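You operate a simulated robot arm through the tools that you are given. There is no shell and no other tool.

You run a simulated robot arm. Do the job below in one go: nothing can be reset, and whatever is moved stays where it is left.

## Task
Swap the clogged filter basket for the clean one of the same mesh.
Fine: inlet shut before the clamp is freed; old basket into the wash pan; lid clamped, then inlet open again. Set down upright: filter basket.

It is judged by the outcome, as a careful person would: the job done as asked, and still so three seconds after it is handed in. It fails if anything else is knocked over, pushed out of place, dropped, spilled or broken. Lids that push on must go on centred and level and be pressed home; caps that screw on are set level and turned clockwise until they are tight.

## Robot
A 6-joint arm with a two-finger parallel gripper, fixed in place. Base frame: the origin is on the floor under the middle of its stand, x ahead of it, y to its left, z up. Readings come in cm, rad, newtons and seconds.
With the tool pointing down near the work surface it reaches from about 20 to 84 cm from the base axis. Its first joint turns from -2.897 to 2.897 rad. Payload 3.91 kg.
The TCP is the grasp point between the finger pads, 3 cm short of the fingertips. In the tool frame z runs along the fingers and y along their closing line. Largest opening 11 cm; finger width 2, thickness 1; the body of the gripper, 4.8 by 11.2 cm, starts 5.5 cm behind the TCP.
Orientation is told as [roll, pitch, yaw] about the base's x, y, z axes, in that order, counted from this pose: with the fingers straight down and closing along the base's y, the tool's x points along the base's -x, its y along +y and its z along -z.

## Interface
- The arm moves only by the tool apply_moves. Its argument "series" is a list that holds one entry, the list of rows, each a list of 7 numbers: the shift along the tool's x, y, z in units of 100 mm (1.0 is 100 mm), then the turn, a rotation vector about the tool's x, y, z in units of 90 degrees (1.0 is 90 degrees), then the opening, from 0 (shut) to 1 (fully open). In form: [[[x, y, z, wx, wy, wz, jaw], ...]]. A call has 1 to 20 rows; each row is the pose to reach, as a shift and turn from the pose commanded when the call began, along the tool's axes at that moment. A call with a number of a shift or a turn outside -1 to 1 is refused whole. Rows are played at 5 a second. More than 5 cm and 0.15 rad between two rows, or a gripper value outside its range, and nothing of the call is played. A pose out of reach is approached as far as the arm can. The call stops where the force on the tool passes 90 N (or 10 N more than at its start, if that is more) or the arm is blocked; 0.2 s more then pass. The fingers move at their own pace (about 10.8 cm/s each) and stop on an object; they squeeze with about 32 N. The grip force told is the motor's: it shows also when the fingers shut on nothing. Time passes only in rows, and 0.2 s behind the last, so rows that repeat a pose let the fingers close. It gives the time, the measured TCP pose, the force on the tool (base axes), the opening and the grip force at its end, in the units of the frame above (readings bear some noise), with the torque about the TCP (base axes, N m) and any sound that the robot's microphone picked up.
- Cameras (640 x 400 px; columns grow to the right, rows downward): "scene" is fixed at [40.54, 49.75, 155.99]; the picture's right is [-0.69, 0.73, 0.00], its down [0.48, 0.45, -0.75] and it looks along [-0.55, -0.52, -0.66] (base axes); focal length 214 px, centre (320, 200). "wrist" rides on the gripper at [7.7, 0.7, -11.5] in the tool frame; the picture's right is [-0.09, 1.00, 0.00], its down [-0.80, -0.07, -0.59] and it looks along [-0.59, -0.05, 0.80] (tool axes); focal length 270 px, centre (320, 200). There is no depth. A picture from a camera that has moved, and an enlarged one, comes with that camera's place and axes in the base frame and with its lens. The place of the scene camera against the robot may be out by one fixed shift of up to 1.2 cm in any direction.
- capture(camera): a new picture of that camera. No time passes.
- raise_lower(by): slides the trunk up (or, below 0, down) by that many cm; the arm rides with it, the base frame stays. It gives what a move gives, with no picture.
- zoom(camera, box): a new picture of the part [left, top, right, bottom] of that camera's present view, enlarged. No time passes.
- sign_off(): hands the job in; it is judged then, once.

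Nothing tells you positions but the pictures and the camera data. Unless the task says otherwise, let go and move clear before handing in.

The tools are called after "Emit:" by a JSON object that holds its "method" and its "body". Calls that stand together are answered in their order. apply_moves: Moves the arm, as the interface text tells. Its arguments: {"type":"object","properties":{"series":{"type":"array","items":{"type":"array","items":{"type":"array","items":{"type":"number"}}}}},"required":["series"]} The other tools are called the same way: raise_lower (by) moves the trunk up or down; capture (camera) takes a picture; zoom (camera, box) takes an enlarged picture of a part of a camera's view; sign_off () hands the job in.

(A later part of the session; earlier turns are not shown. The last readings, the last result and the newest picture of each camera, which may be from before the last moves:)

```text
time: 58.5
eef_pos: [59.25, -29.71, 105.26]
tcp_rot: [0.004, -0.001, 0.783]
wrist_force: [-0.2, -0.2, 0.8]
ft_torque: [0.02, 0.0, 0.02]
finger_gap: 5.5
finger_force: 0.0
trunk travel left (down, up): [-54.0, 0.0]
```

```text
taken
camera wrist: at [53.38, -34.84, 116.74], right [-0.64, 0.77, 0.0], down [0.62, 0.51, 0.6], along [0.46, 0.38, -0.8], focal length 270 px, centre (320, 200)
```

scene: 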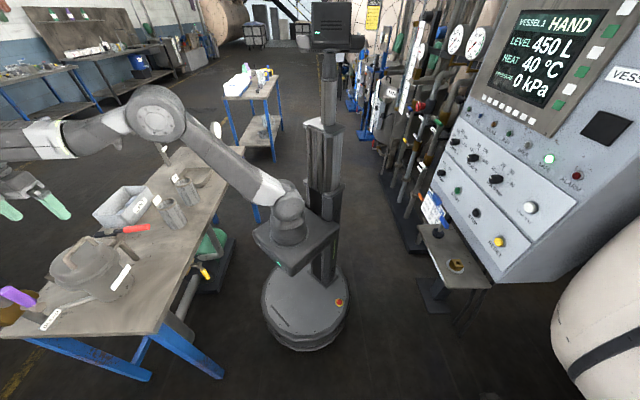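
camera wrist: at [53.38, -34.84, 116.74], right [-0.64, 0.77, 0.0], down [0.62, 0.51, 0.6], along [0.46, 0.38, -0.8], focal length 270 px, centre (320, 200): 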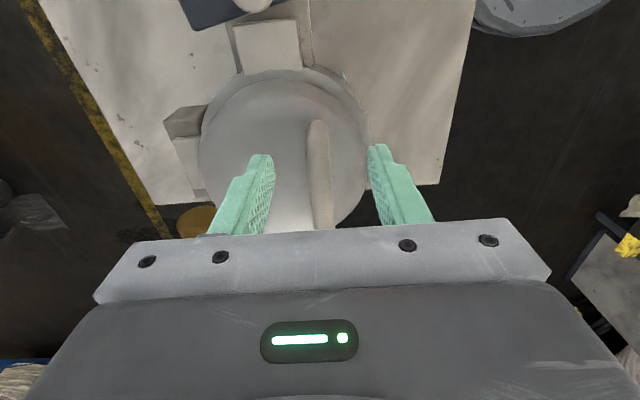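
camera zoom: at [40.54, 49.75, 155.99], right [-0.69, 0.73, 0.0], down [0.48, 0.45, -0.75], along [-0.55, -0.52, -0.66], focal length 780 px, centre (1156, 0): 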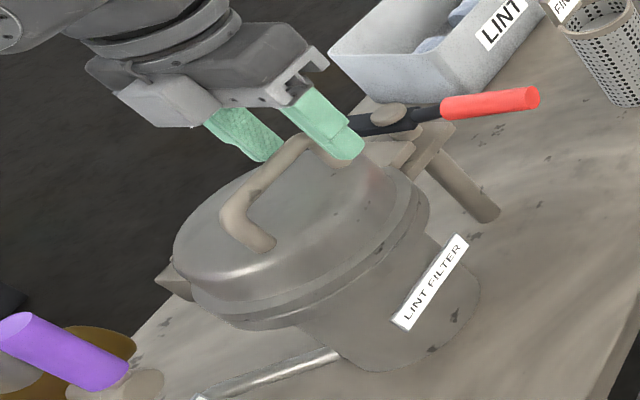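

The fingers straddle the bar close to its bend. I'll shift 1 cm inward so they sit on the straight part, then grip.

Emit:
{"method": "apply_moves", "body": {"series": [[[-0.05, -0.02, 0, 0, 0, 0, 0.5], [-0.1, -0.02, 0.015, 0, 0, 0, 0.5], [-0.1, -0.02, 0.015, 0, 0, 0, 0.25], [-0.1, -0.02, 0.015, 0, 0, 0, 0], [-0.1, -0.02, 0.015, 0, 0, 0, 0], [-0.1, -0.02, 0.015, 0, 0, 0, 0]]]}}

Emit:
{"method": "zoom", "body": {"camera": "scene", "box": [50, 215, 110, 275]}}

```text
time: 60.0
eef_pos: [60.02, -29.28, 105.12]
tcp_rot: [0.003, -0.002, 0.784]
wrist_force: [-8.8, 6.6, 0.3]
ft_torque: [-0.06, 0.55, 0.06]
finger_gap: 1.35
finger_force: 45.6
trunk travel left (down, up): [-54.0, 0.0]
```

```text
6.67 times, centred on (80, 245) of scene
camera zoom: at [40.54, 49.75, 155.99], right [-0.69, 0.73, 0.0], down [0.48, 0.45, -0.75], along [-0.55, -0.52, -0.66], focal length 1430 px, centre (1920, -100)
```

zoom: 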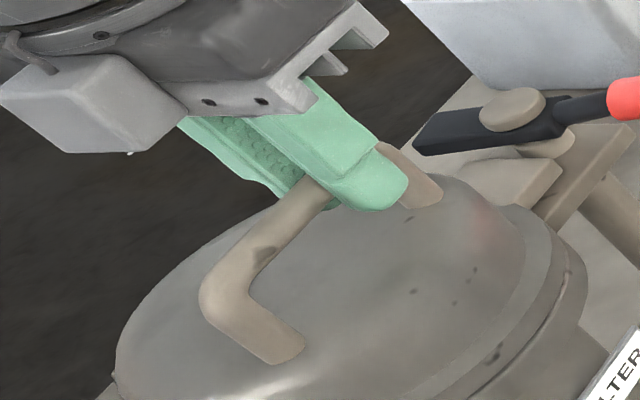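

The bar is firmly held near the fingertips. I'll swing the lid up along its arc to about 50° and check forces.

Emit:
{"method": "apply_moves", "body": {"series": [[[0, -0.028, -0.047, 0, 0, 0, 0], [0, -0.057, -0.093, 0, 0, 0, 0], [0, -0.122, -0.181, 0, 0, 0, 0], [0, -0.194, -0.262, 0, 0, 0, 0], [0, -0.273, -0.337, 0, 0, 0, 0], [0, -0.358, -0.405, 0, 0, 0, 0], [0, -0.45, -0.465, 0, 0, 0, 0], [0, -0.545, -0.518, 0, 0, 0, 0], [0, -0.645, -0.561, 0, 0, 0, 0], [0, -0.749, -0.596, 0, 0, 0, 0], [0, -0.855, -0.621, 0, 0, 0, 0], [0, -0.855, -0.621, 0, 0, 0, 0]]]}}

Emit:
{"method": "zoom", "body": {"camera": "scene", "box": [0, 180, 150, 310]}}

Emit:
{"method": "capture", "body": {"camera": "wrist"}}

```text
time: 62.5
eef_pos: [66.4, -35.4, 110.97]
tcp_rot: [0.003, -0.002, 0.786]
wrist_force: [3.8, 2.9, -16.1]
ft_torque: [-0.16, 0.28, -0.62]
finger_gap: 1.37
finger_force: 44.5
trunk travel left (down, up): [-54.0, 0.0]
```

```text
3.08 times, centred on (75, 245) of scene
camera zoom: at [40.54, 49.75, 155.99], right [-0.69, 0.73, 0.0], down [0.48, 0.45, -0.75], along [-0.55, -0.52, -0.66], focal length 660 px, centre (1074, 62)
```

zoom: 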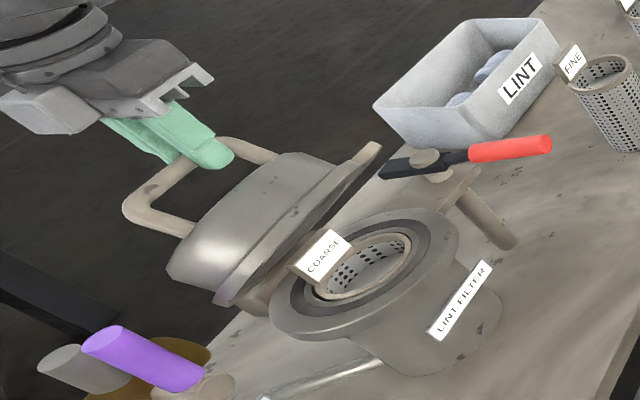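

```text
taken
camera wrist: at [60.43, -40.48, 122.51], right [-0.64, 0.77, 0.0], down [0.62, 0.51, 0.6], along [0.45, 0.38, -0.8], focal length 270 px, centre (320, 200)
```

wrist: 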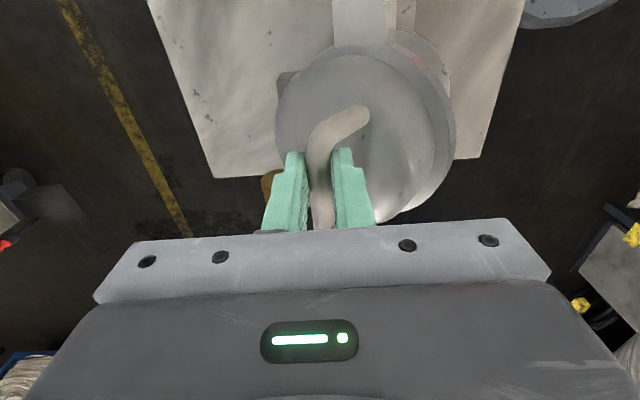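

The old basket carries a COARSE tag, so the COARSE clean basket is the right replacement. The lid is about 55° open; I'll go on to about 80°.

Emit:
{"method": "apply_moves", "body": {"series": [[[0, -0.054, -0.004, 0, 0, 0, 0], [0, -0.108, -0.006, 0, 0, 0, 0], [0, -0.162, -0.006, 0, 0, 0, 0], [0, -0.216, -0.006, 0, 0, 0, 0], [0, -0.27, -0.004, 0, 0, 0, 0], [0, -0.325, 0.0, 0, 0, 0, 0], [0, -0.38, 0.01, 0, 0, 0, 0], [0, -0.434, 0.02, 0, 0, 0, 0], [0, -0.541, 0.035, 0, 0, 0, 0], [0, -0.645, 0.065, 0, 0, 0, 0], [0, -0.645, 0.065, 0, 0, 0, 0]]]}}

Emit:
{"method": "zoom", "body": {"camera": "scene", "box": [0, 180, 150, 310]}}

Emit:
{"method": "capture", "body": {"camera": "wrist"}}

```text
time: 65.0
eef_pos: [70.87, -39.82, 110.73]
tcp_rot: [-0.004, -0.003, 0.786]
wrist_force: [14.4, 6.4, 18.3]
ft_torque: [-0.1, -0.22, -0.92]
finger_gap: 1.36
finger_force: 45.0
trunk travel left (down, up): [-54.0, 0.0]
```

```text
3.08 times, centred on (75, 245) of scene
camera zoom: at [40.54, 49.75, 155.99], right [-0.69, 0.73, 0.0], down [0.48, 0.45, -0.75], along [-0.55, -0.52, -0.66], focal length 660 px, centre (1074, 62)
```

zoom: 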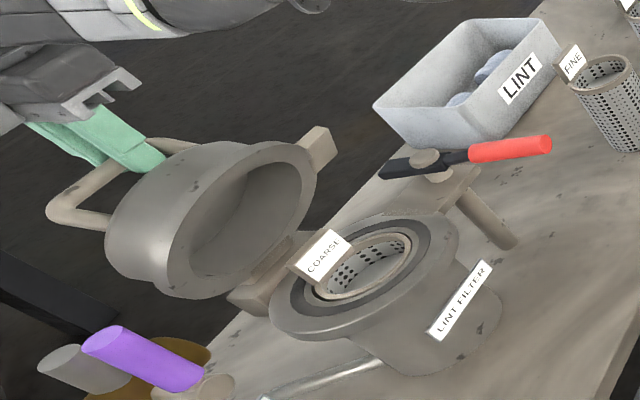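

```text
taken
camera wrist: at [64.91, -44.89, 122.24], right [-0.64, 0.77, 0.0], down [0.62, 0.52, 0.6], along [0.46, 0.38, -0.8], focal length 270 px, centre (320, 200)
```

wrist: 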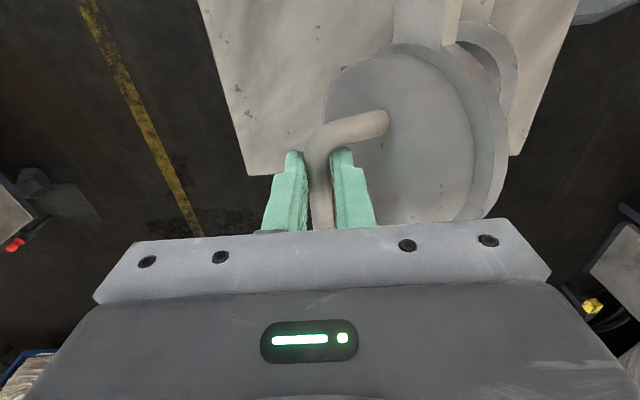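

The lid is at about 80° and nearly balanced. I'll lean the hand outward slightly and carry it a little past upright.

Emit:
{"method": "apply_moves", "body": {"series": [[[0, -0.02, 0, 0.03, 0, 0, 0], [0, -0.05, 0, 0.06, 0, 0, 0], [0, -0.08, 0, 0.09, 0, 0, 0], [0, -0.11, 0.005, 0.12, 0, 0, 0], [0, -0.15, 0.015, 0.14, 0, 0, 0], [0, -0.19, 0.03, 0.16, 0, 0, 0], [0, -0.19, 0.03, 0.16, 0, 0, 0]]]}}

Emit:
{"method": "zoom", "body": {"camera": "scene", "box": [0, 180, 150, 310]}}

```text
time: 66.5
eef_pos: [72.25, -41.04, 109.78]
tcp_rot: [-0.244, -0.001, 0.785]
wrist_force: [4.5, 15.4, -14.9]
ft_torque: [0.36, 0.11, -0.95]
finger_gap: 1.4
finger_force: 45.2
trunk travel left (down, up): [-54.0, 0.0]
```

```text
3.08 times, centred on (75, 245) of scene
camera zoom: at [40.54, 49.75, 155.99], right [-0.69, 0.73, 0.0], down [0.48, 0.45, -0.75], along [-0.55, -0.52, -0.66], focal length 660 px, centre (1074, 62)
```

zoom: 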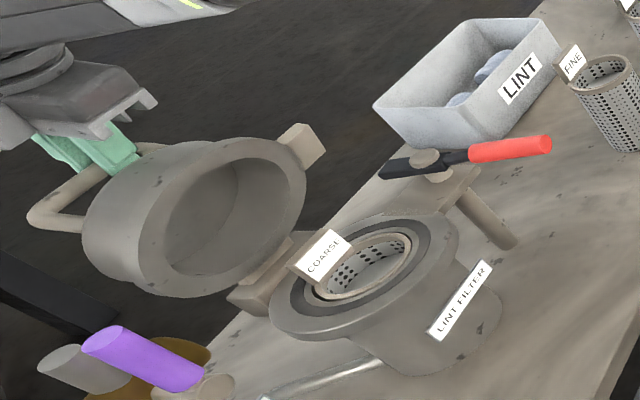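

The lid is now about 88–90° open and the force along its path is nil. I'll ease the fingers slightly open to see whether it stays put.

Emit:
{"method": "apply_moves", "body": {"series": [[[0, 0, 0, 0, 0, 0, 0.16], [0, 0, 0, 0, 0, 0, 0.2], [0, 0, 0, 0, 0, 0, 0.25], [0, 0, 0, 0, 0, 0, 0.25]]]}}

Emit:
{"method": "zoom", "body": {"camera": "scene", "box": [0, 180, 150, 310]}}

Emit:
{"method": "capture", "body": {"camera": "wrist"}}

```text
time: 67.5
eef_pos: [72.05, -41.32, 110.15]
tcp_rot: [-0.249, -0.004, 0.783]
wrist_force: [4.4, 3.5, 1.1]
ft_torque: [0.08, -0.08, -0.04]
finger_gap: 2.7
finger_force: 0.1
trunk travel left (down, up): [-54.0, 0.0]
```

```text
3.08 times, centred on (75, 245) of scene
camera zoom: at [40.54, 49.75, 155.99], right [-0.69, 0.73, 0.0], down [0.48, 0.45, -0.75], along [-0.55, -0.52, -0.66], focal length 660 px, centre (1074, 62)
```

zoom: 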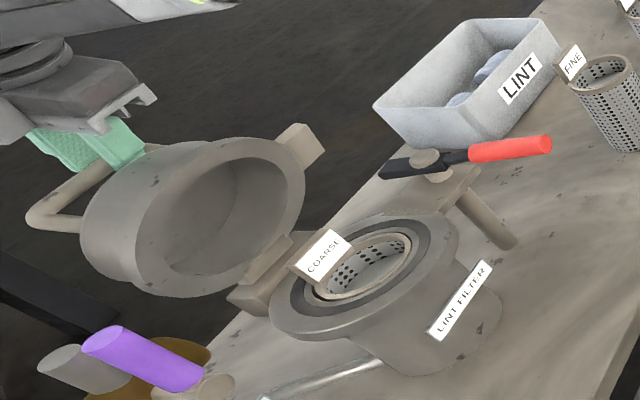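

```text
taken
camera wrist: at [64.16, -44.44, 121.19], right [-0.62, 0.75, -0.24], down [0.51, 0.62, 0.59], along [0.6, 0.24, -0.77], focal length 270 px, centre (320, 200)
```

wrist: 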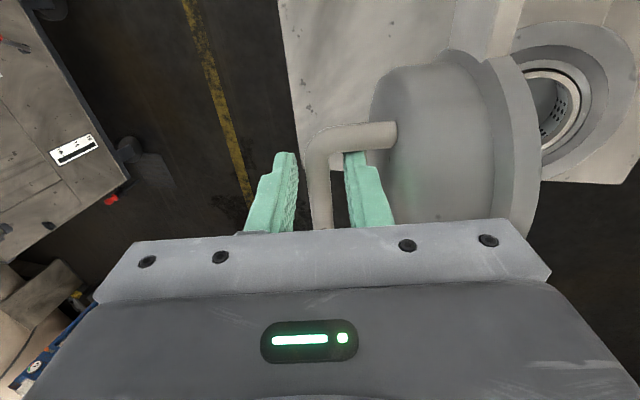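

The lid stays open on its own, with the bar loose between the fingers. I'll lift the hand straight up, clear of it, and watch.

Emit:
{"method": "apply_moves", "body": {"series": [[[0, -0.05, -0.19, 0, 0, 0, 0.25], [0, -0.1, -0.39, 0, 0, 0, 0.25], [0, -0.15, -0.58, 0, 0, 0, 0.25], [0, -0.2, -0.78, 0, 0, 0, 0.25], [0, -0.24, -0.95, 0, 0, 0, 0.25]]]}}

Emit:
{"method": "zoom", "body": {"camera": "scene", "box": [0, 180, 150, 310]}}

Emit:
{"method": "capture", "body": {"camera": "wrist"}}

```text
time: 68.8
eef_pos: [72.22, -41.15, 120.07]
tcp_rot: [-0.248, -0.001, 0.783]
wrist_force: [-0.2, 1.1, -0.6]
ft_torque: [-0.02, 0.03, 0.01]
finger_gap: 2.73
finger_force: 0.1
trunk travel left (down, up): [-54.0, 0.0]
```

```text
3.08 times, centred on (75, 245) of scene
camera zoom: at [40.54, 49.75, 155.99], right [-0.69, 0.73, 0.0], down [0.48, 0.45, -0.75], along [-0.55, -0.52, -0.66], focal length 660 px, centre (1074, 62)
```

zoom: 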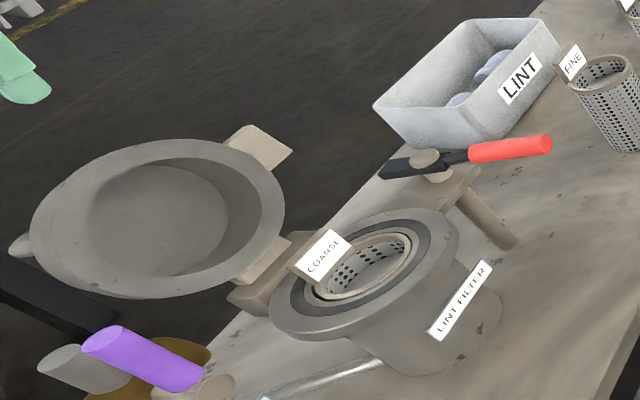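

```text
taken
camera wrist: at [64.16, -44.41, 130.97], right [-0.62, 0.75, -0.24], down [0.51, 0.62, 0.6], along [0.6, 0.24, -0.77], focal length 270 px, centre (320, 200)
```

wrist: 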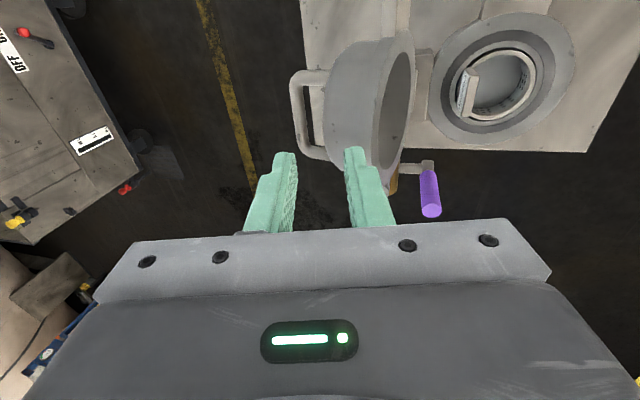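

The lid has settled fully open against its stop. Now I'll move back over the clamp side to look straight at the basket in the housing.

Emit:
{"method": "apply_moves", "body": {"series": [[[0.15, 0.2, -0.05, -0.04, 0, 0, 0.5], [0.3, 0.4, -0.1, -0.08, 0, 0, 1], [0.45, 0.6, -0.15, -0.12, 0, 0, 1], [0.6, 0.775, -0.197, -0.158, 0, 0, 1]]]}}

Emit:
{"method": "apply_moves", "body": {"series": [[[0.3, 0.3, 0.1, 0, 0, 0, 1], [0.6, 0.6, 0.2, 0, 0, 0, 1], [0.7, 0.64, 0.3, 0, 0, 0, 1]]]}}

Emit:
{"method": "capture", "body": {"camera": "wrist"}}

Emit:
{"method": "zoom", "body": {"camera": "wrist", "box": [240, 60, 420, 220]}}

```text
time: 69.8
eef_pos: [62.03, -39.97, 120.24]
tcp_rot: [0.0, -0.004, 0.784]
wrist_force: [-0.4, 0.2, -0.2]
ft_torque: [-0.03, -0.01, -0.01]
finger_gap: 11.01
finger_force: 0.1
trunk travel left (down, up): [-54.0, 0.0]
```

```text
time: 70.5
eef_pos: [52.7, -40.32, 116.98]
tcp_rot: [-0.001, -0.002, 0.786]
wrist_force: [0.0, 0.2, -0.2]
ft_torque: [-0.02, -0.03, -0.01]
finger_gap: 10.98
finger_force: 0.0
trunk travel left (down, up): [-54.0, 0.0]
```

```text
taken
camera wrist: at [46.71, -45.41, 128.48], right [-0.64, 0.77, 0.0], down [0.62, 0.51, 0.6], along [0.46, 0.38, -0.8], focal length 270 px, centre (320, 200)
```

wrist: 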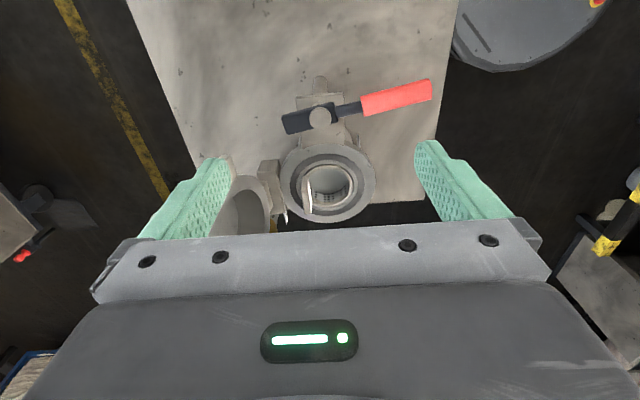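

```text
2.50 times, centred on (330, 140) of wrist
camera zoom: at [46.71, -45.41, 128.48], right [-0.64, 0.77, 0.0], down [0.62, 0.51, 0.6], along [0.46, 0.38, -0.8], focal length 676 px, centre (295, 350)
```

zoom: 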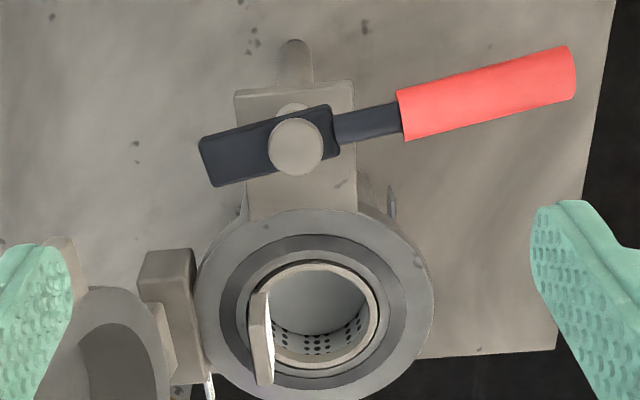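

The basket rim is about 7 cm across and sits close in the bore, so its upright tag tab is the place to grip. I'll take closer views of the tab.

Emit:
{"method": "zoom", "body": {"camera": "scene", "box": [55, 220, 115, 280]}}

Emit:
{"method": "zoom", "body": {"camera": "wrist", "box": [280, 140, 380, 225]}}

Emit:
{"method": "zoom", "body": {"camera": "scene", "box": [140, 155, 215, 235]}}

```text
6.67 times, centred on (85, 250) of scene
camera zoom: at [40.54, 49.75, 155.99], right [-0.69, 0.73, 0.0], down [0.48, 0.45, -0.75], along [-0.55, -0.52, -0.66], focal length 1430 px, centre (1887, -133)
```

zoom: 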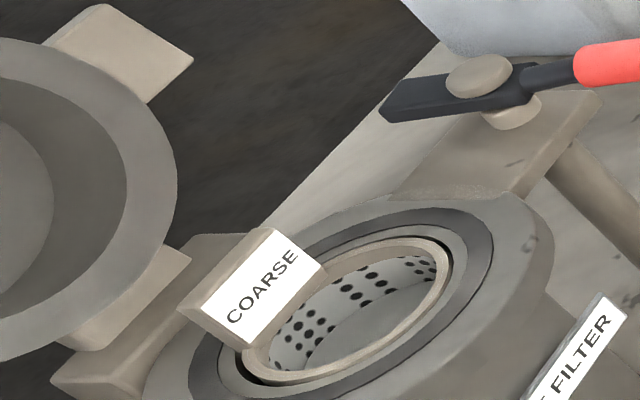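

```text
4.71 times, centred on (330, 182) of wrist
camera zoom: at [46.71, -45.41, 128.48], right [-0.64, 0.77, 0.0], down [0.62, 0.51, 0.6], along [0.46, 0.38, -0.8], focal length 1272 px, centre (273, 282)
```

zoom: 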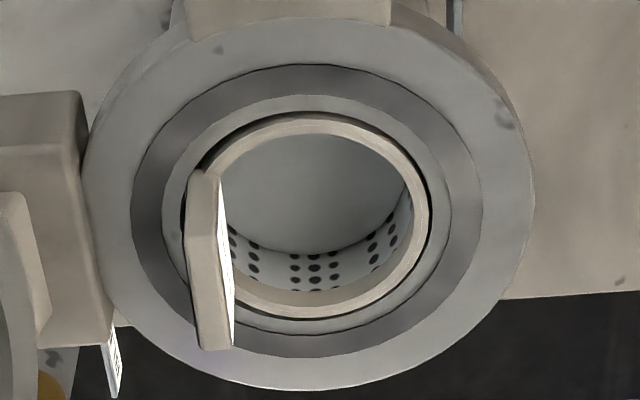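

```text
5.00 times, centred on (178, 195) of scene
camera zoom: at [40.54, 49.75, 155.99], right [-0.69, 0.73, 0.0], down [0.48, 0.45, -0.75], along [-0.55, -0.52, -0.66], focal length 1072 px, centre (1032, 225)
```

zoom: 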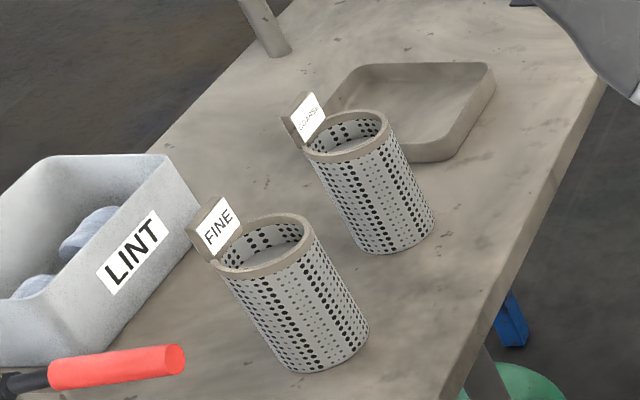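

The old basket's tag tab is about 1 cm thick and 4 cm wide, on the far side of its rim. For the later trip to the wash pan I need wrist freedom, so I'll turn the hand half a turn here in free air.

Emit:
{"method": "apply_moves", "body": {"series": [[[0, 0, 0, 0, 0, 0.09, 1], [0, 0, 0, 0, 0, 0.18, 1], [0, 0, 0, 0, 0, 0.27, 1], [0, 0, 0, 0, 0, 0.36, 1], [0, 0, 0, 0, 0, 0.45, 1], [0, 0, 0, 0, 0, 0.54, 1], [0, 0, 0, 0, 0, 0.63, 1], [0, 0, 0, 0, 0, 0.72, 1], [0, 0, 0, 0, 0, 0.81, 1], [0, 0, 0, 0, 0, 0.9, 1], [0, 0, 0, 0, 0, 0.99, 1]]]}}

Emit:
{"method": "apply_moves", "body": {"series": [[[0, 0, 0, 0, 0, 0.09, 1], [0, 0, 0, 0, 0, 0.18, 1], [0, 0, 0, 0, 0, 0.27, 1], [0, 0, 0, 0, 0, 0.36, 1], [0, 0, 0, 0, 0, 0.45, 1], [0, 0, 0, 0, 0, 0.54, 1], [0, 0, 0, 0, 0, 0.63, 1], [0, 0, 0, 0, 0, 0.72, 1], [0, 0, 0, 0, 0, 0.81, 1], [0, 0, 0, 0, 0, 0.9, 1], [0, 0, 0, 0, 0, 1.0, 1]]]}}

Emit:
{"method": "capture", "body": {"camera": "wrist"}}

```text
time: 73.0
eef_pos: [52.75, -40.24, 116.97]
tcp_rot: [0.002, -0.001, -0.774]
wrist_force: [0.2, -0.9, 0.2]
ft_torque: [-0.03, 0.01, 0.01]
finger_gap: 10.99
finger_force: 0.1
trunk travel left (down, up): [-54.0, 0.0]
```

```text
refused: row 11 steps farther than a row can; nothing moved
```

```text
taken
camera wrist: at [47.72, -34.54, 128.5], right [0.76, 0.65, 0.0], down [0.52, -0.61, 0.59], along [0.39, -0.45, -0.8], focal length 270 px, centre (320, 200)
```

wrist: 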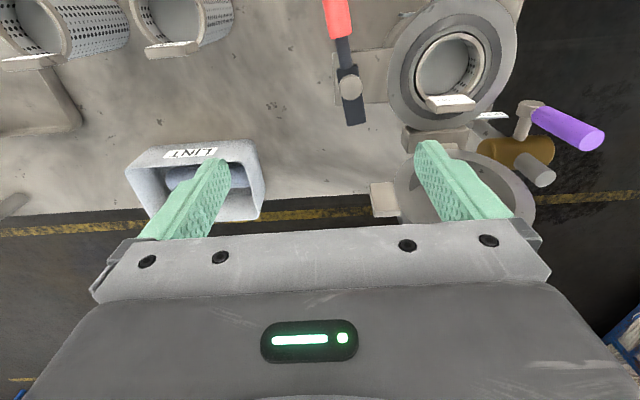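

This view helps for position. I'll enlarge the housing opening, then finish the turn.

Emit:
{"method": "zoom", "body": {"camera": "wrist", "box": [370, 10, 530, 140]}}

Emit:
{"method": "zoom", "body": {"camera": "wrist", "box": [0, 0, 260, 140]}}

Emit:
{"method": "apply_moves", "body": {"series": [[[0, 0, 0, 0, 0, 0.09, 1], [0, 0, 0, 0, 0, 0.18, 1], [0, 0, 0, 0, 0, 0.27, 1], [0, 0, 0, 0, 0, 0.36, 1], [0, 0, 0, 0, 0, 0.45, 1], [0, 0, 0, 0, 0, 0.54, 1], [0, 0, 0, 0, 0, 0.63, 1], [0, 0, 0, 0, 0, 0.72, 1], [0, 0, 0, 0, 0, 0.81, 1], [0, 0, 0, 0, 0, 0.9, 1], [0, 0, 0, 0, 0, 0.95, 1], [0, 0, 0, 0, 0, 1.0, 1]]]}}

Emit:
{"method": "capture", "body": {"camera": "wrist"}}

```text
3.08 times, centred on (450, 75) of wrist
camera zoom: at [47.72, -34.54, 128.5], right [0.76, 0.65, 0.0], down [0.52, -0.61, 0.59], along [0.39, -0.45, -0.8], focal length 832 px, centre (-80, 585)
```

zoom: 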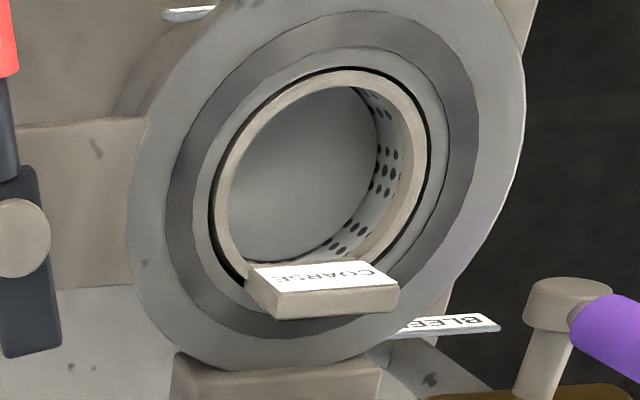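

```text
2.46 times, centred on (130, 70) of wrist
camera zoom: at [47.72, -34.54, 128.5], right [0.76, 0.65, 0.0], down [0.52, -0.61, 0.59], along [0.39, -0.45, -0.8], focal length 665 px, centre (788, 520)
```

zoom: 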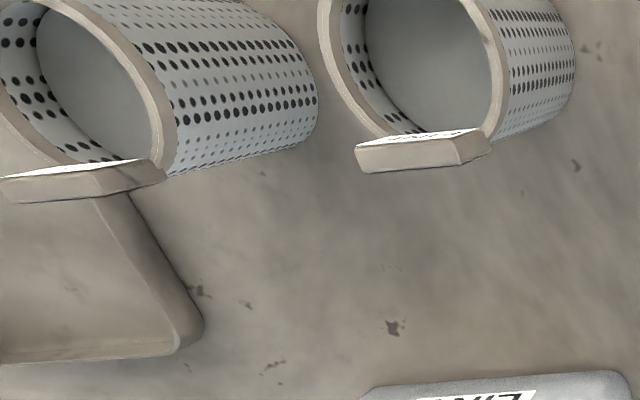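

```text
time: 75.5
eef_pos: [52.48, -40.17, 116.81]
tcp_rot: [0.001, 0.001, -2.343]
wrist_force: [0.4, -0.8, 0.3]
ft_torque: [0.02, 0.02, -0.01]
finger_gap: 10.97
finger_force: 0.0
trunk travel left (down, up): [-54.0, 0.0]
```

```text
taken
camera wrist: at [58.48, -35.28, 128.44], right [0.65, -0.76, 0.0], down [-0.61, -0.52, 0.59], along [-0.45, -0.39, -0.81], focal length 270 px, centre (320, 200)
```

wrist: 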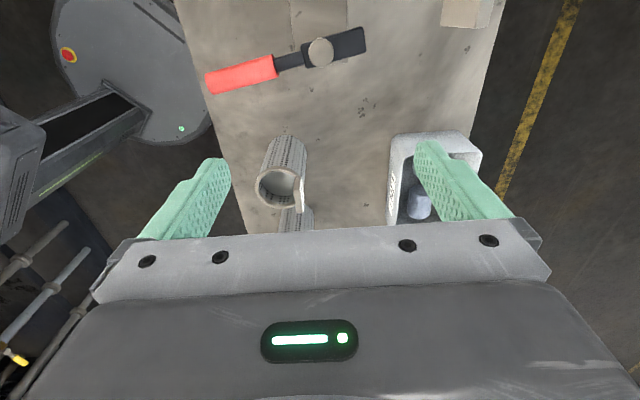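

The half turn is done. From the two views the tab's top is at about (−23.8, 69, z 98) and the basket rim at z ≈ 93. I'll move above the tab with the fingers about 3.3 cm open.

Emit:
{"method": "apply_moves", "body": {"series": [[[0.3, 0.1, 0, 0, 0, 0.008, 0.6], [0.6, 0.2, 0, 0, 0, 0.008, 0.3], [0.9, 0.3, 0, 0, 0, 0.008, 0.3], [1.0, 0.376, 0, 0, 0, 0.008, 0.3]]]}}

Emit:
{"method": "apply_moves", "body": {"series": [[[0.25, 0, 0.2, 0, 0, 0, 0.3], [0.505, 0, 0.4, 0, 0, 0, 0.3], [0.505, 0, 0.7, 0, 0, 0, 0.3], [0.505, 0, 0.7, 0, 0, 0, 0.3]]]}}

Emit:
{"method": "capture", "body": {"camera": "wrist"}}

Emit:
{"method": "zoom", "body": {"camera": "scene", "box": [0, 180, 150, 310]}}

```text
time: 76.5
eef_pos: [62.36, -35.69, 117.16]
tcp_rot: [0.0, 0.002, -2.355]
wrist_force: [-0.1, 0.1, -0.8]
ft_torque: [0.01, 0.02, 0.01]
finger_gap: 3.31
finger_force: 0.0
trunk travel left (down, up): [-54.0, 0.0]
```

```text
time: 77.5
eef_pos: [65.9, -32.15, 109.96]
tcp_rot: [0.002, 0.001, -2.354]
wrist_force: [0.3, -0.8, 0.0]
ft_torque: [-0.01, 0.0, -0.02]
finger_gap: 3.29
finger_force: 0.0
trunk travel left (down, up): [-54.0, 0.0]
```

```text
taken
camera wrist: at [71.77, -27.24, 121.51], right [0.64, -0.77, 0.0], down [-0.62, -0.52, 0.59], along [-0.45, -0.38, -0.81], focal length 270 px, centre (320, 200)
```

wrist: 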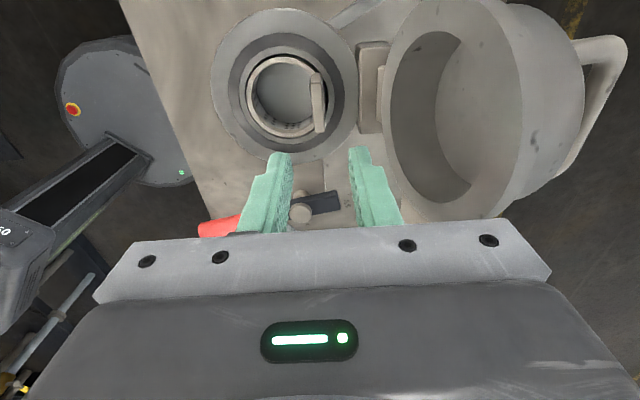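

```text
3.08 times, centred on (75, 245) of scene
camera zoom: at [40.54, 49.75, 155.99], right [-0.69, 0.73, 0.0], down [0.48, 0.45, -0.75], along [-0.55, -0.52, -0.66], focal length 660 px, centre (1074, 62)
```

zoom: 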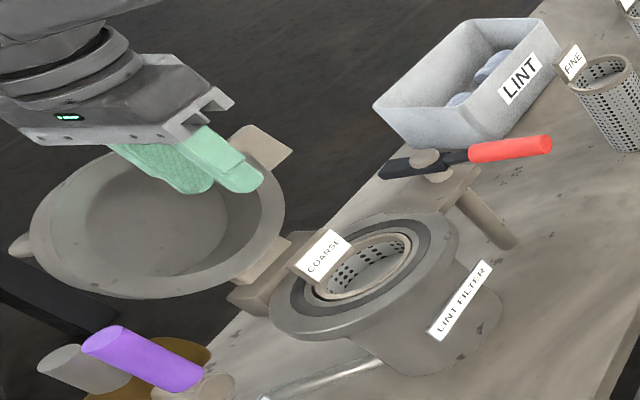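

Emit:
{"method": "zoom", "body": {"camera": "wrist", "box": [200, 0, 420, 180]}}

```text
2.22 times, centred on (310, 90) of wrist
camera zoom: at [71.77, -27.24, 121.51], right [0.64, -0.77, 0.0], down [-0.62, -0.52, 0.59], along [-0.45, -0.38, -0.81], focal length 601 px, centre (342, 444)
```

zoom: 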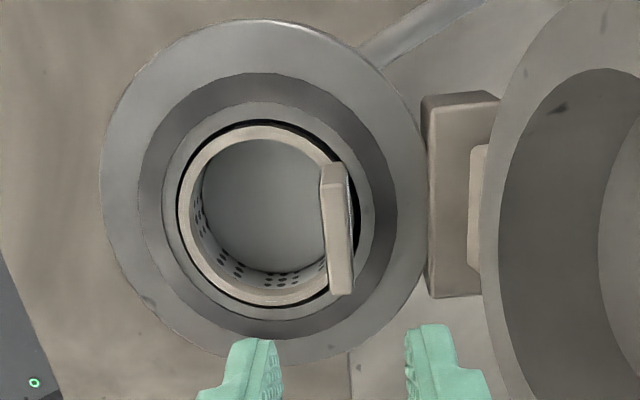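

The tab is right below: its centre is at (−23.8, 69.1) and the basket axis at (−24.0, 66.0). I'll centre and descend to just above the tab top.

Emit:
{"method": "apply_moves", "body": {"series": [[[0, -0.02, 0.3, 0, 0, 0, 0.3], [0, -0.02, 0.6, 0, 0, 0, 0.3], [0, -0.02, 0.85, 0, 0, 0, 0.3], [0, -0.02, 0.85, 0, 0, 0, 0.3]]]}}

Emit:
{"method": "capture", "body": {"camera": "wrist"}}

Emit:
{"method": "zoom", "body": {"camera": "scene", "box": [30, 205, 130, 290]}}

```text
time: 78.5
eef_pos: [65.9, -31.94, 101.4]
tcp_rot: [0.001, 0.001, -2.353]
wrist_force: [0.2, -0.3, 0.4]
ft_torque: [0.0, -0.02, 0.0]
finger_gap: 3.31
finger_force: 0.1
trunk travel left (down, up): [-54.0, 0.0]
```

```text
taken
camera wrist: at [71.74, -27.16, 112.86], right [0.64, -0.77, 0.0], down [-0.62, -0.52, 0.59], along [-0.45, -0.38, -0.81], focal length 270 px, centre (320, 200)
```

wrist: 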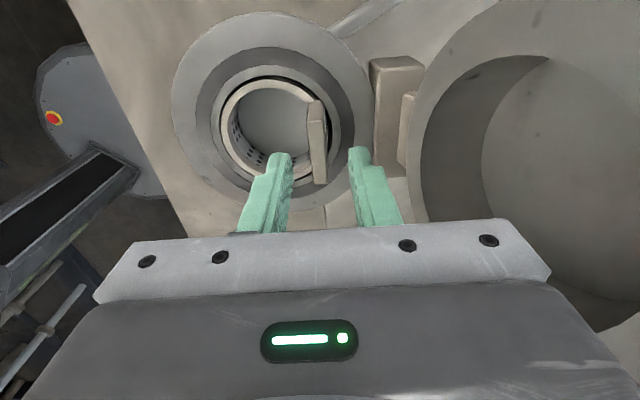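

```text
4.71 times, centred on (80, 248) of scene
camera zoom: at [40.54, 49.75, 155.99], right [-0.69, 0.73, 0.0], down [0.48, 0.45, -0.75], along [-0.55, -0.52, -0.66], focal length 1009 px, centre (1449, -24)
```

zoom: 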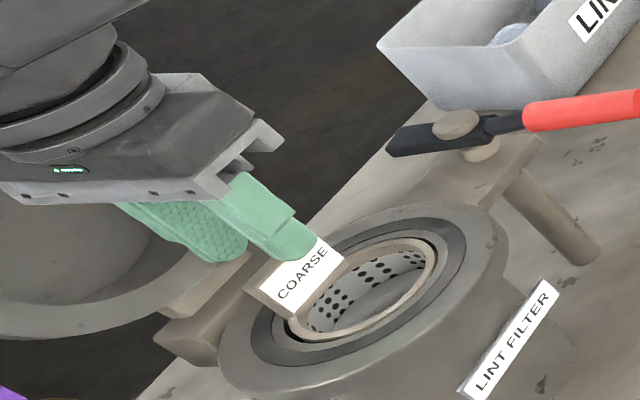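

The fingers straddle the tab well. I'll descend the last 4 cm slowly and close on it.

Emit:
{"method": "apply_moves", "body": {"series": [[[0, 0, 0.1, 0, 0, 0, 0.3], [0, 0, 0.2, 0, 0, 0, 0.3], [0, 0, 0.3, 0, 0, 0, 0.3], [0, 0, 0.38, 0, 0, 0, 0.3], [0, 0, 0.38, 0, 0, 0, 0.3]]]}}

Emit:
{"method": "capture", "body": {"camera": "wrist"}}

Emit:
{"method": "zoom", "body": {"camera": "scene", "box": [30, 205, 130, 290]}}

```text
time: 79.8
eef_pos: [65.62, -31.91, 97.59]
tcp_rot: [0.001, 0.003, -2.354]
wrist_force: [-0.1, 0.1, 0.5]
ft_torque: [-0.02, -0.01, 0.0]
finger_gap: 3.3
finger_force: 0.1
trunk travel left (down, up): [-54.0, 0.0]
```

```text
taken
camera wrist: at [71.68, -27.13, 109.21], right [0.64, -0.77, 0.0], down [-0.62, -0.52, 0.59], along [-0.45, -0.38, -0.81], focal length 270 px, centre (320, 200)
```

wrist: 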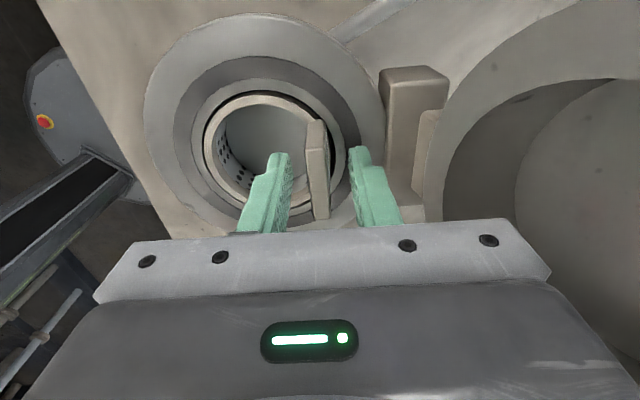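

```text
4.71 times, centred on (80, 248) of scene
camera zoom: at [40.54, 49.75, 155.99], right [-0.69, 0.73, 0.0], down [0.48, 0.45, -0.75], along [-0.55, -0.52, -0.66], focal length 1009 px, centre (1449, -24)
```

zoom: 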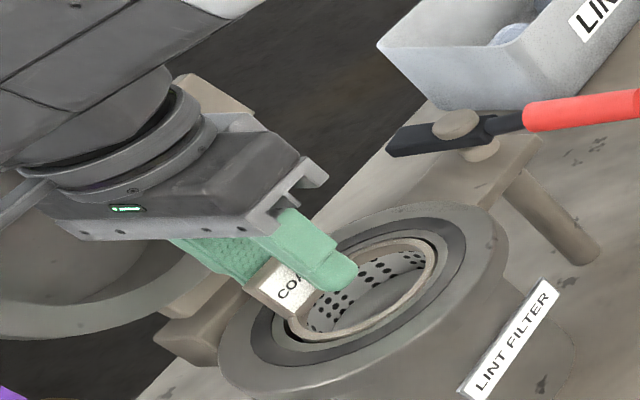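

Emit:
{"method": "apply_moves", "body": {"series": [[[0, 0, 0, 0, 0, 0, 0.15], [0, 0, 0, 0, 0, 0, 0], [0, 0, 0, 0, 0, 0, 0], [0, 0, 0, 0, 0, 0, 0]]]}}

Emit:
{"method": "capture", "body": {"camera": "wrist"}}

Emit:
{"method": "zoom", "body": {"camera": "scene", "box": [30, 205, 130, 290]}}

```text
time: 80.8
eef_pos: [65.75, -32.13, 97.73]
tcp_rot: [0.0, 0.0, -2.355]
wrist_force: [-1.7, 1.3, -1.3]
ft_torque: [0.02, -0.01, 0.03]
finger_gap: 0.96
finger_force: 32.1
trunk travel left (down, up): [-54.0, 0.0]
```

```text
taken
camera wrist: at [71.69, -27.13, 109.2], right [0.64, -0.77, 0.0], down [-0.62, -0.52, 0.59], along [-0.45, -0.38, -0.81], focal length 270 px, centre (320, 200)
```

wrist: 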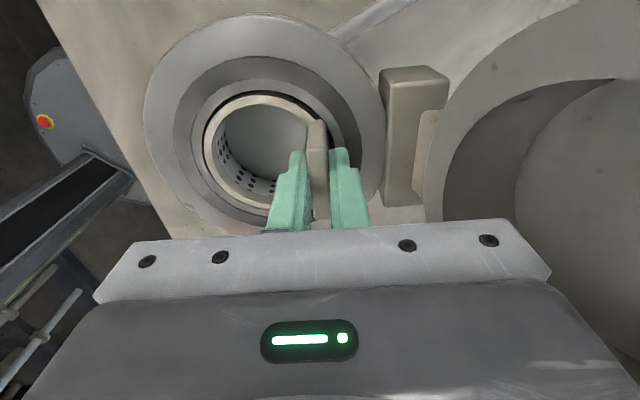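

```text
4.71 times, centred on (80, 248) of scene
camera zoom: at [40.54, 49.75, 155.99], right [-0.69, 0.73, 0.0], down [0.48, 0.45, -0.75], along [-0.55, -0.52, -0.66], focal length 1009 px, centre (1449, -24)
```

zoom: 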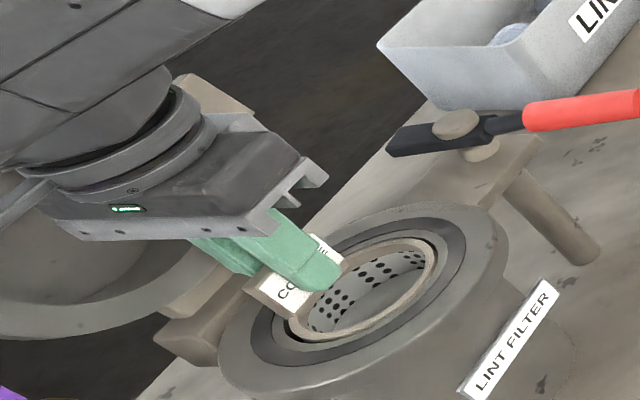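

The tab is held (0.96 cm) with almost no side load, and I note this pose as the seat reference. Lifting the basket slowly.

Emit:
{"method": "apply_moves", "body": {"series": [[[0, 0, -0.05, 0, 0, 0, 0], [0, 0, -0.1, 0, 0, 0, 0], [0, 0, -0.15, 0, 0, 0, 0], [0, 0, -0.2, 0, 0, 0, 0], [0, 0, -0.25, 0, 0, 0, 0], [0, 0, -0.3, 0, 0, 0, 0]]]}}

Emit:
{"method": "zoom", "body": {"camera": "scene", "box": [30, 205, 130, 290]}}

Emit:
{"method": "capture", "body": {"camera": "wrist"}}

```text
time: 82.2
eef_pos: [65.7, -31.93, 100.85]
tcp_rot: [-0.001, 0.001, -2.355]
wrist_force: [1.0, 0.9, -1.1]
ft_torque: [-0.04, -0.04, 0.01]
finger_gap: 0.95
finger_force: 32.4
trunk travel left (down, up): [-54.0, 0.0]
```

```text
4.71 times, centred on (80, 248) of scene
camera zoom: at [40.54, 49.75, 155.99], right [-0.69, 0.73, 0.0], down [0.48, 0.45, -0.75], along [-0.55, -0.52, -0.66], focal length 1009 px, centre (1449, -24)
```

zoom: 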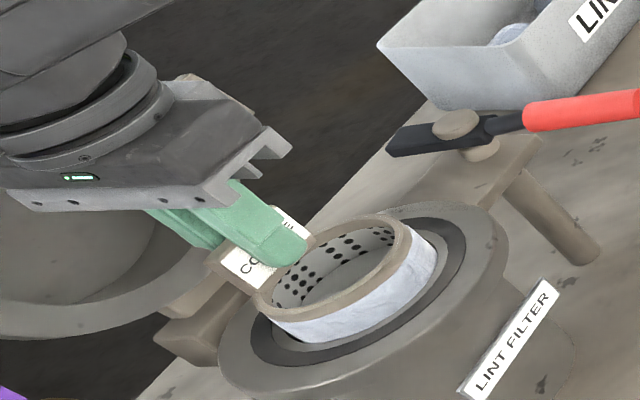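

```text
taken
camera wrist: at [71.73, -27.11, 112.21], right [0.64, -0.77, 0.0], down [-0.62, -0.52, 0.59], along [-0.45, -0.38, -0.81], focal length 270 px, centre (320, 200)
```

wrist: 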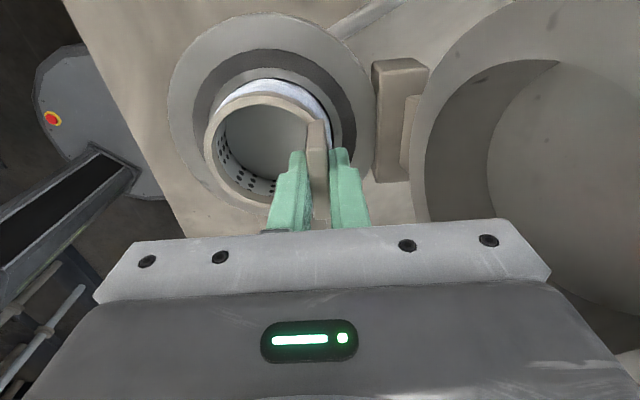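

The old basket lifts out freely, caked with lint outside. I'll raise it fully clear.

Emit:
{"method": "apply_moves", "body": {"series": [[[0, 0, -0.1, 0, 0, 0, 0], [0, 0, -0.25, 0, 0, 0, 0], [0, 0, -0.4, 0, 0, 0, 0], [0, 0, -0.55, 0, 0, 0, 0], [0, 0, -0.7, 0, 0, 0, 0], [0, 0, -0.85, 0, 0, 0, 0], [0, 0, -1.0, 0, 0, 0, 0]]]}}

Emit:
{"method": "apply_moves", "body": {"series": [[[0, 0, -0.2, 0, 0, 0, 0], [0, 0, -0.4, 0, 0, 0, 0], [0, 0, -0.6, 0, 0, 0, 0]]]}}

Emit:
{"method": "capture", "body": {"camera": "scene"}}

Emit:
{"method": "capture", "body": {"camera": "wrist"}}

```text
time: 83.8
eef_pos: [65.7, -32.01, 110.67]
tcp_rot: [0.001, 0.002, -2.355]
wrist_force: [-1.6, -0.4, -2.5]
ft_torque: [-0.03, -0.04, -0.01]
finger_gap: 0.96
finger_force: 31.6
trunk travel left (down, up): [-54.0, 0.0]
```

```text
time: 84.5
eef_pos: [65.74, -32.17, 116.76]
tcp_rot: [0.0, 0.001, -2.355]
wrist_force: [0.4, -0.1, -2.1]
ft_torque: [-0.01, 0.0, -0.02]
finger_gap: 0.99
finger_force: 32.2
trunk travel left (down, up): [-54.0, 0.0]
```

```text
taken
```

scene: 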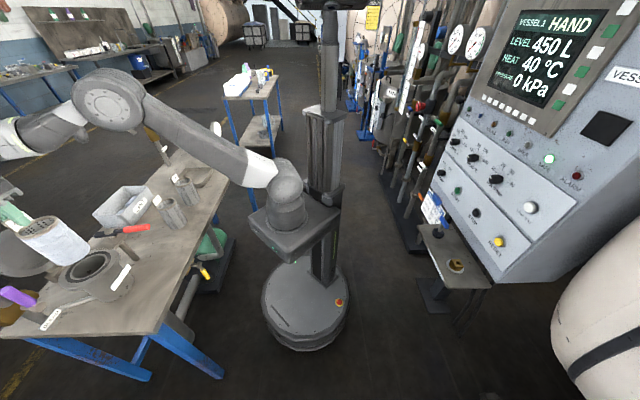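

```text
taken
camera wrist: at [71.79, -27.31, 128.29], right [0.64, -0.77, 0.0], down [-0.62, -0.52, 0.59], along [-0.45, -0.38, -0.81], focal length 270 px, centre (320, 200)
```

wrist: 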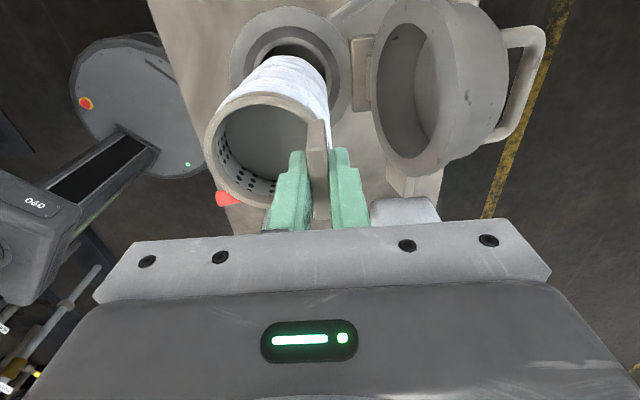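

The basket is clear of the housing, hanging upright and light. I'll carry it along the bench toward the wash pan, a little higher to clear the clamp.

Emit:
{"method": "apply_moves", "body": {"series": [[[0, 0, -0.2, 0, 0, 0, 0], [0, 0, -0.35, 0, 0, 0, 0], [-0.3, 0, -0.4, 0, 0, 0, 0], [-0.6, 0, -0.4, 0, 0, 0, 0], [-0.9, 0, -0.4, 0, 0, 0, 0], [-1.0, 0, -0.4, 0, 0, 0, 0]]]}}

Emit:
{"method": "apply_moves", "body": {"series": [[[-0.3, 0, 0, 0, 0, 0, 0], [-0.6, 0, 0, 0, 0, 0, 0], [-0.9, 0, 0, 0, 0, 0, 0], [-1.0, 0, 0, 0, 0, 0, 0]]]}}

Emit:
{"method": "apply_moves", "body": {"series": [[[-0.3, 0, 0, 0, 0, 0, 0], [-0.6, 0, 0, 0, 0, 0, 0], [-0.9, 0, 0, 0, 0, 0, 0], [-1.0, 0, 0, 0, 0, 0, 0]]]}}

Emit:
{"method": "capture", "body": {"camera": "wrist"}}

Emit:
{"method": "capture", "body": {"camera": "scene"}}

```text
time: 86.0
eef_pos: [58.83, -39.14, 120.65]
tcp_rot: [0.0, 0.002, -2.355]
wrist_force: [-0.2, -0.1, -2.6]
ft_torque: [-0.01, -0.03, -0.03]
finger_gap: 0.93
finger_force: 32.2
trunk travel left (down, up): [-54.0, 0.0]
```

```text
time: 87.0
eef_pos: [51.6, -46.09, 120.54]
tcp_rot: [0.001, 0.001, -2.353]
wrist_force: [-0.5, -0.5, -2.1]
ft_torque: [-0.04, -0.04, 0.03]
finger_gap: 0.95
finger_force: 31.8
trunk travel left (down, up): [-54.0, 0.0]
```

```text
time: 88.0
eef_pos: [44.62, -53.23, 120.79]
tcp_rot: [-0.001, 0.002, -2.353]
wrist_force: [0.6, -0.2, -1.3]
ft_torque: [-0.04, -0.07, 0.02]
finger_gap: 0.97
finger_force: 32.0
trunk travel left (down, up): [-54.0, 0.0]
```

```text
taken
camera wrist: at [50.55, -48.45, 132.19], right [0.64, -0.77, 0.0], down [-0.62, -0.52, 0.59], along [-0.45, -0.38, -0.81], focal length 270 px, centre (320, 200)
```

wrist: 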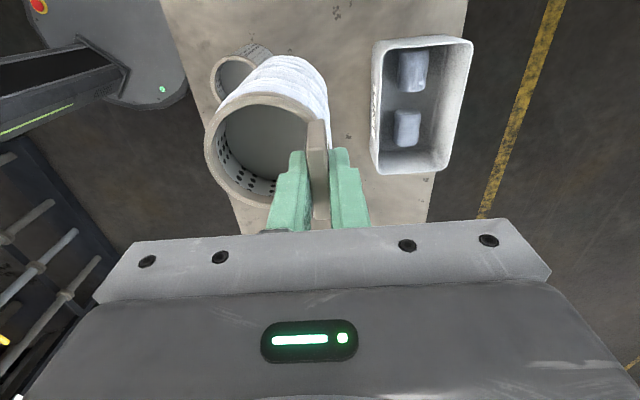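

```text
taken
```

scene: 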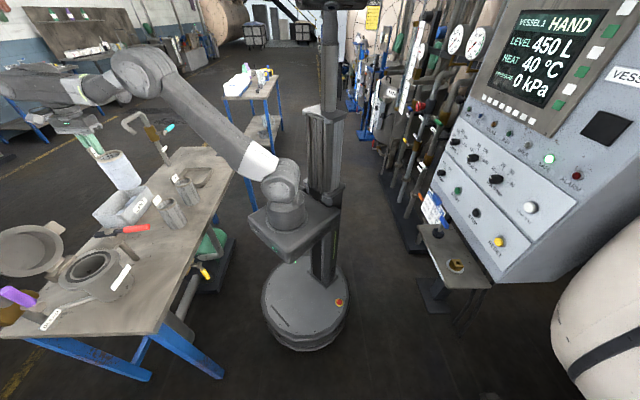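

Carrying on toward the pan.

Emit:
{"method": "apply_moves", "body": {"series": [[[-0.3, 0, 0, 0, 0, 0, 0], [-0.6, 0, 0, 0, 0, 0, 0], [-0.9, 0, 0, 0, 0, 0, 0], [-1.0, 0, 0, 0, 0, 0, 0]]]}}

Emit:
{"method": "apply_moves", "body": {"series": [[[-0.3, 0, 0, 0, 0, 0, 0], [-0.6, 0, 0, 0, 0, 0, 0], [-0.8, 0, 0, 0, 0, 0, 0]]]}}

Emit:
{"method": "capture", "body": {"camera": "wrist"}}

Emit:
{"method": "capture", "body": {"camera": "scene"}}

```text
time: 89.0
eef_pos: [37.64, -60.29, 120.76]
tcp_rot: [0.001, 0.001, -2.354]
wrist_force: [-0.5, -0.4, -2.1]
ft_torque: [-0.02, -0.07, 0.01]
finger_gap: 0.97
finger_force: 32.3
trunk travel left (down, up): [-54.0, 0.0]
```

```text
time: 89.8
eef_pos: [31.98, -66.14, 120.61]
tcp_rot: [0.001, 0.004, -2.353]
wrist_force: [-1.1, 0.0, -2.2]
ft_torque: [-0.03, -0.02, -0.01]
finger_gap: 0.98
finger_force: 32.4
trunk travel left (down, up): [-54.0, 0.0]
```

```text
taken
camera wrist: at [37.81, -61.29, 132.14], right [0.64, -0.77, 0.0], down [-0.62, -0.52, 0.59], along [-0.45, -0.38, -0.81], focal length 270 px, centre (320, 200)
```

wrist: 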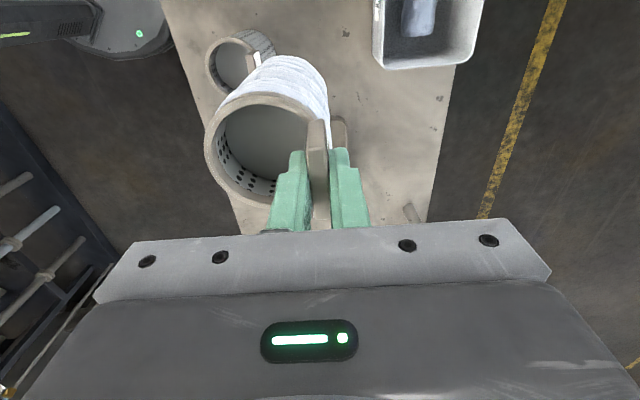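

```text
taken
```

scene: 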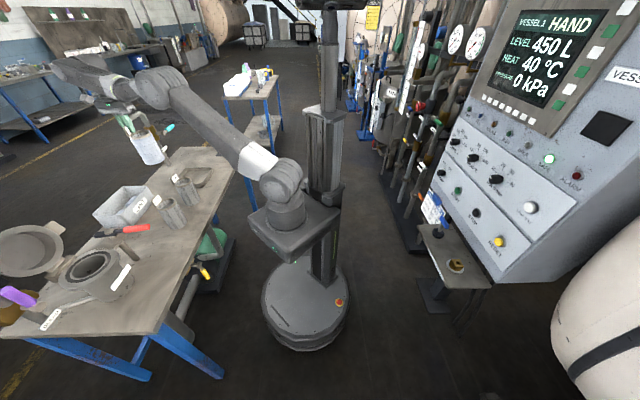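

The pan should be just ahead, around (43, 64.5) along and out. I'll check its outline from the scene camera.

Emit:
{"method": "zoom", "body": {"camera": "scene", "box": [120, 110, 250, 220]}}

Emit:
{"method": "zoom", "body": {"camera": "wrist", "box": [160, 0, 480, 230]}}

```text
3.64 times, centred on (185, 165) of scene
camera zoom: at [40.54, 49.75, 155.99], right [-0.69, 0.73, 0.0], down [0.48, 0.45, -0.75], along [-0.55, -0.52, -0.66], focal length 780 px, centre (811, 327)
```

zoom: 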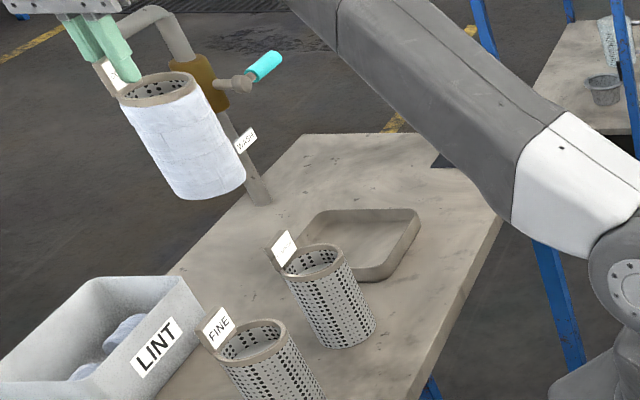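

```text
1.74 times, centred on (320, 115) of wrist
camera zoom: at [37.81, -61.29, 132.14], right [0.64, -0.77, 0.0], down [-0.62, -0.52, 0.59], along [-0.45, -0.38, -0.81], focal length 470 px, centre (320, 348)
```

zoom: 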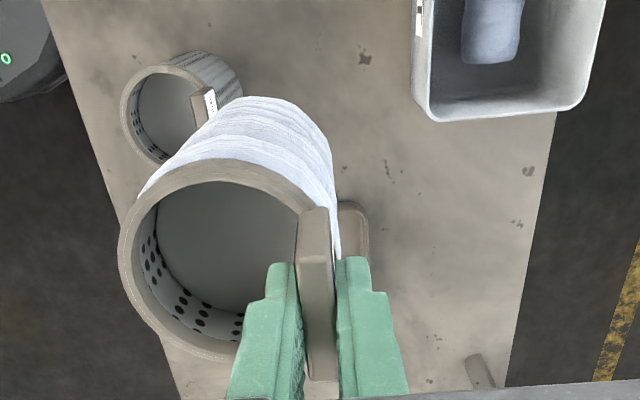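

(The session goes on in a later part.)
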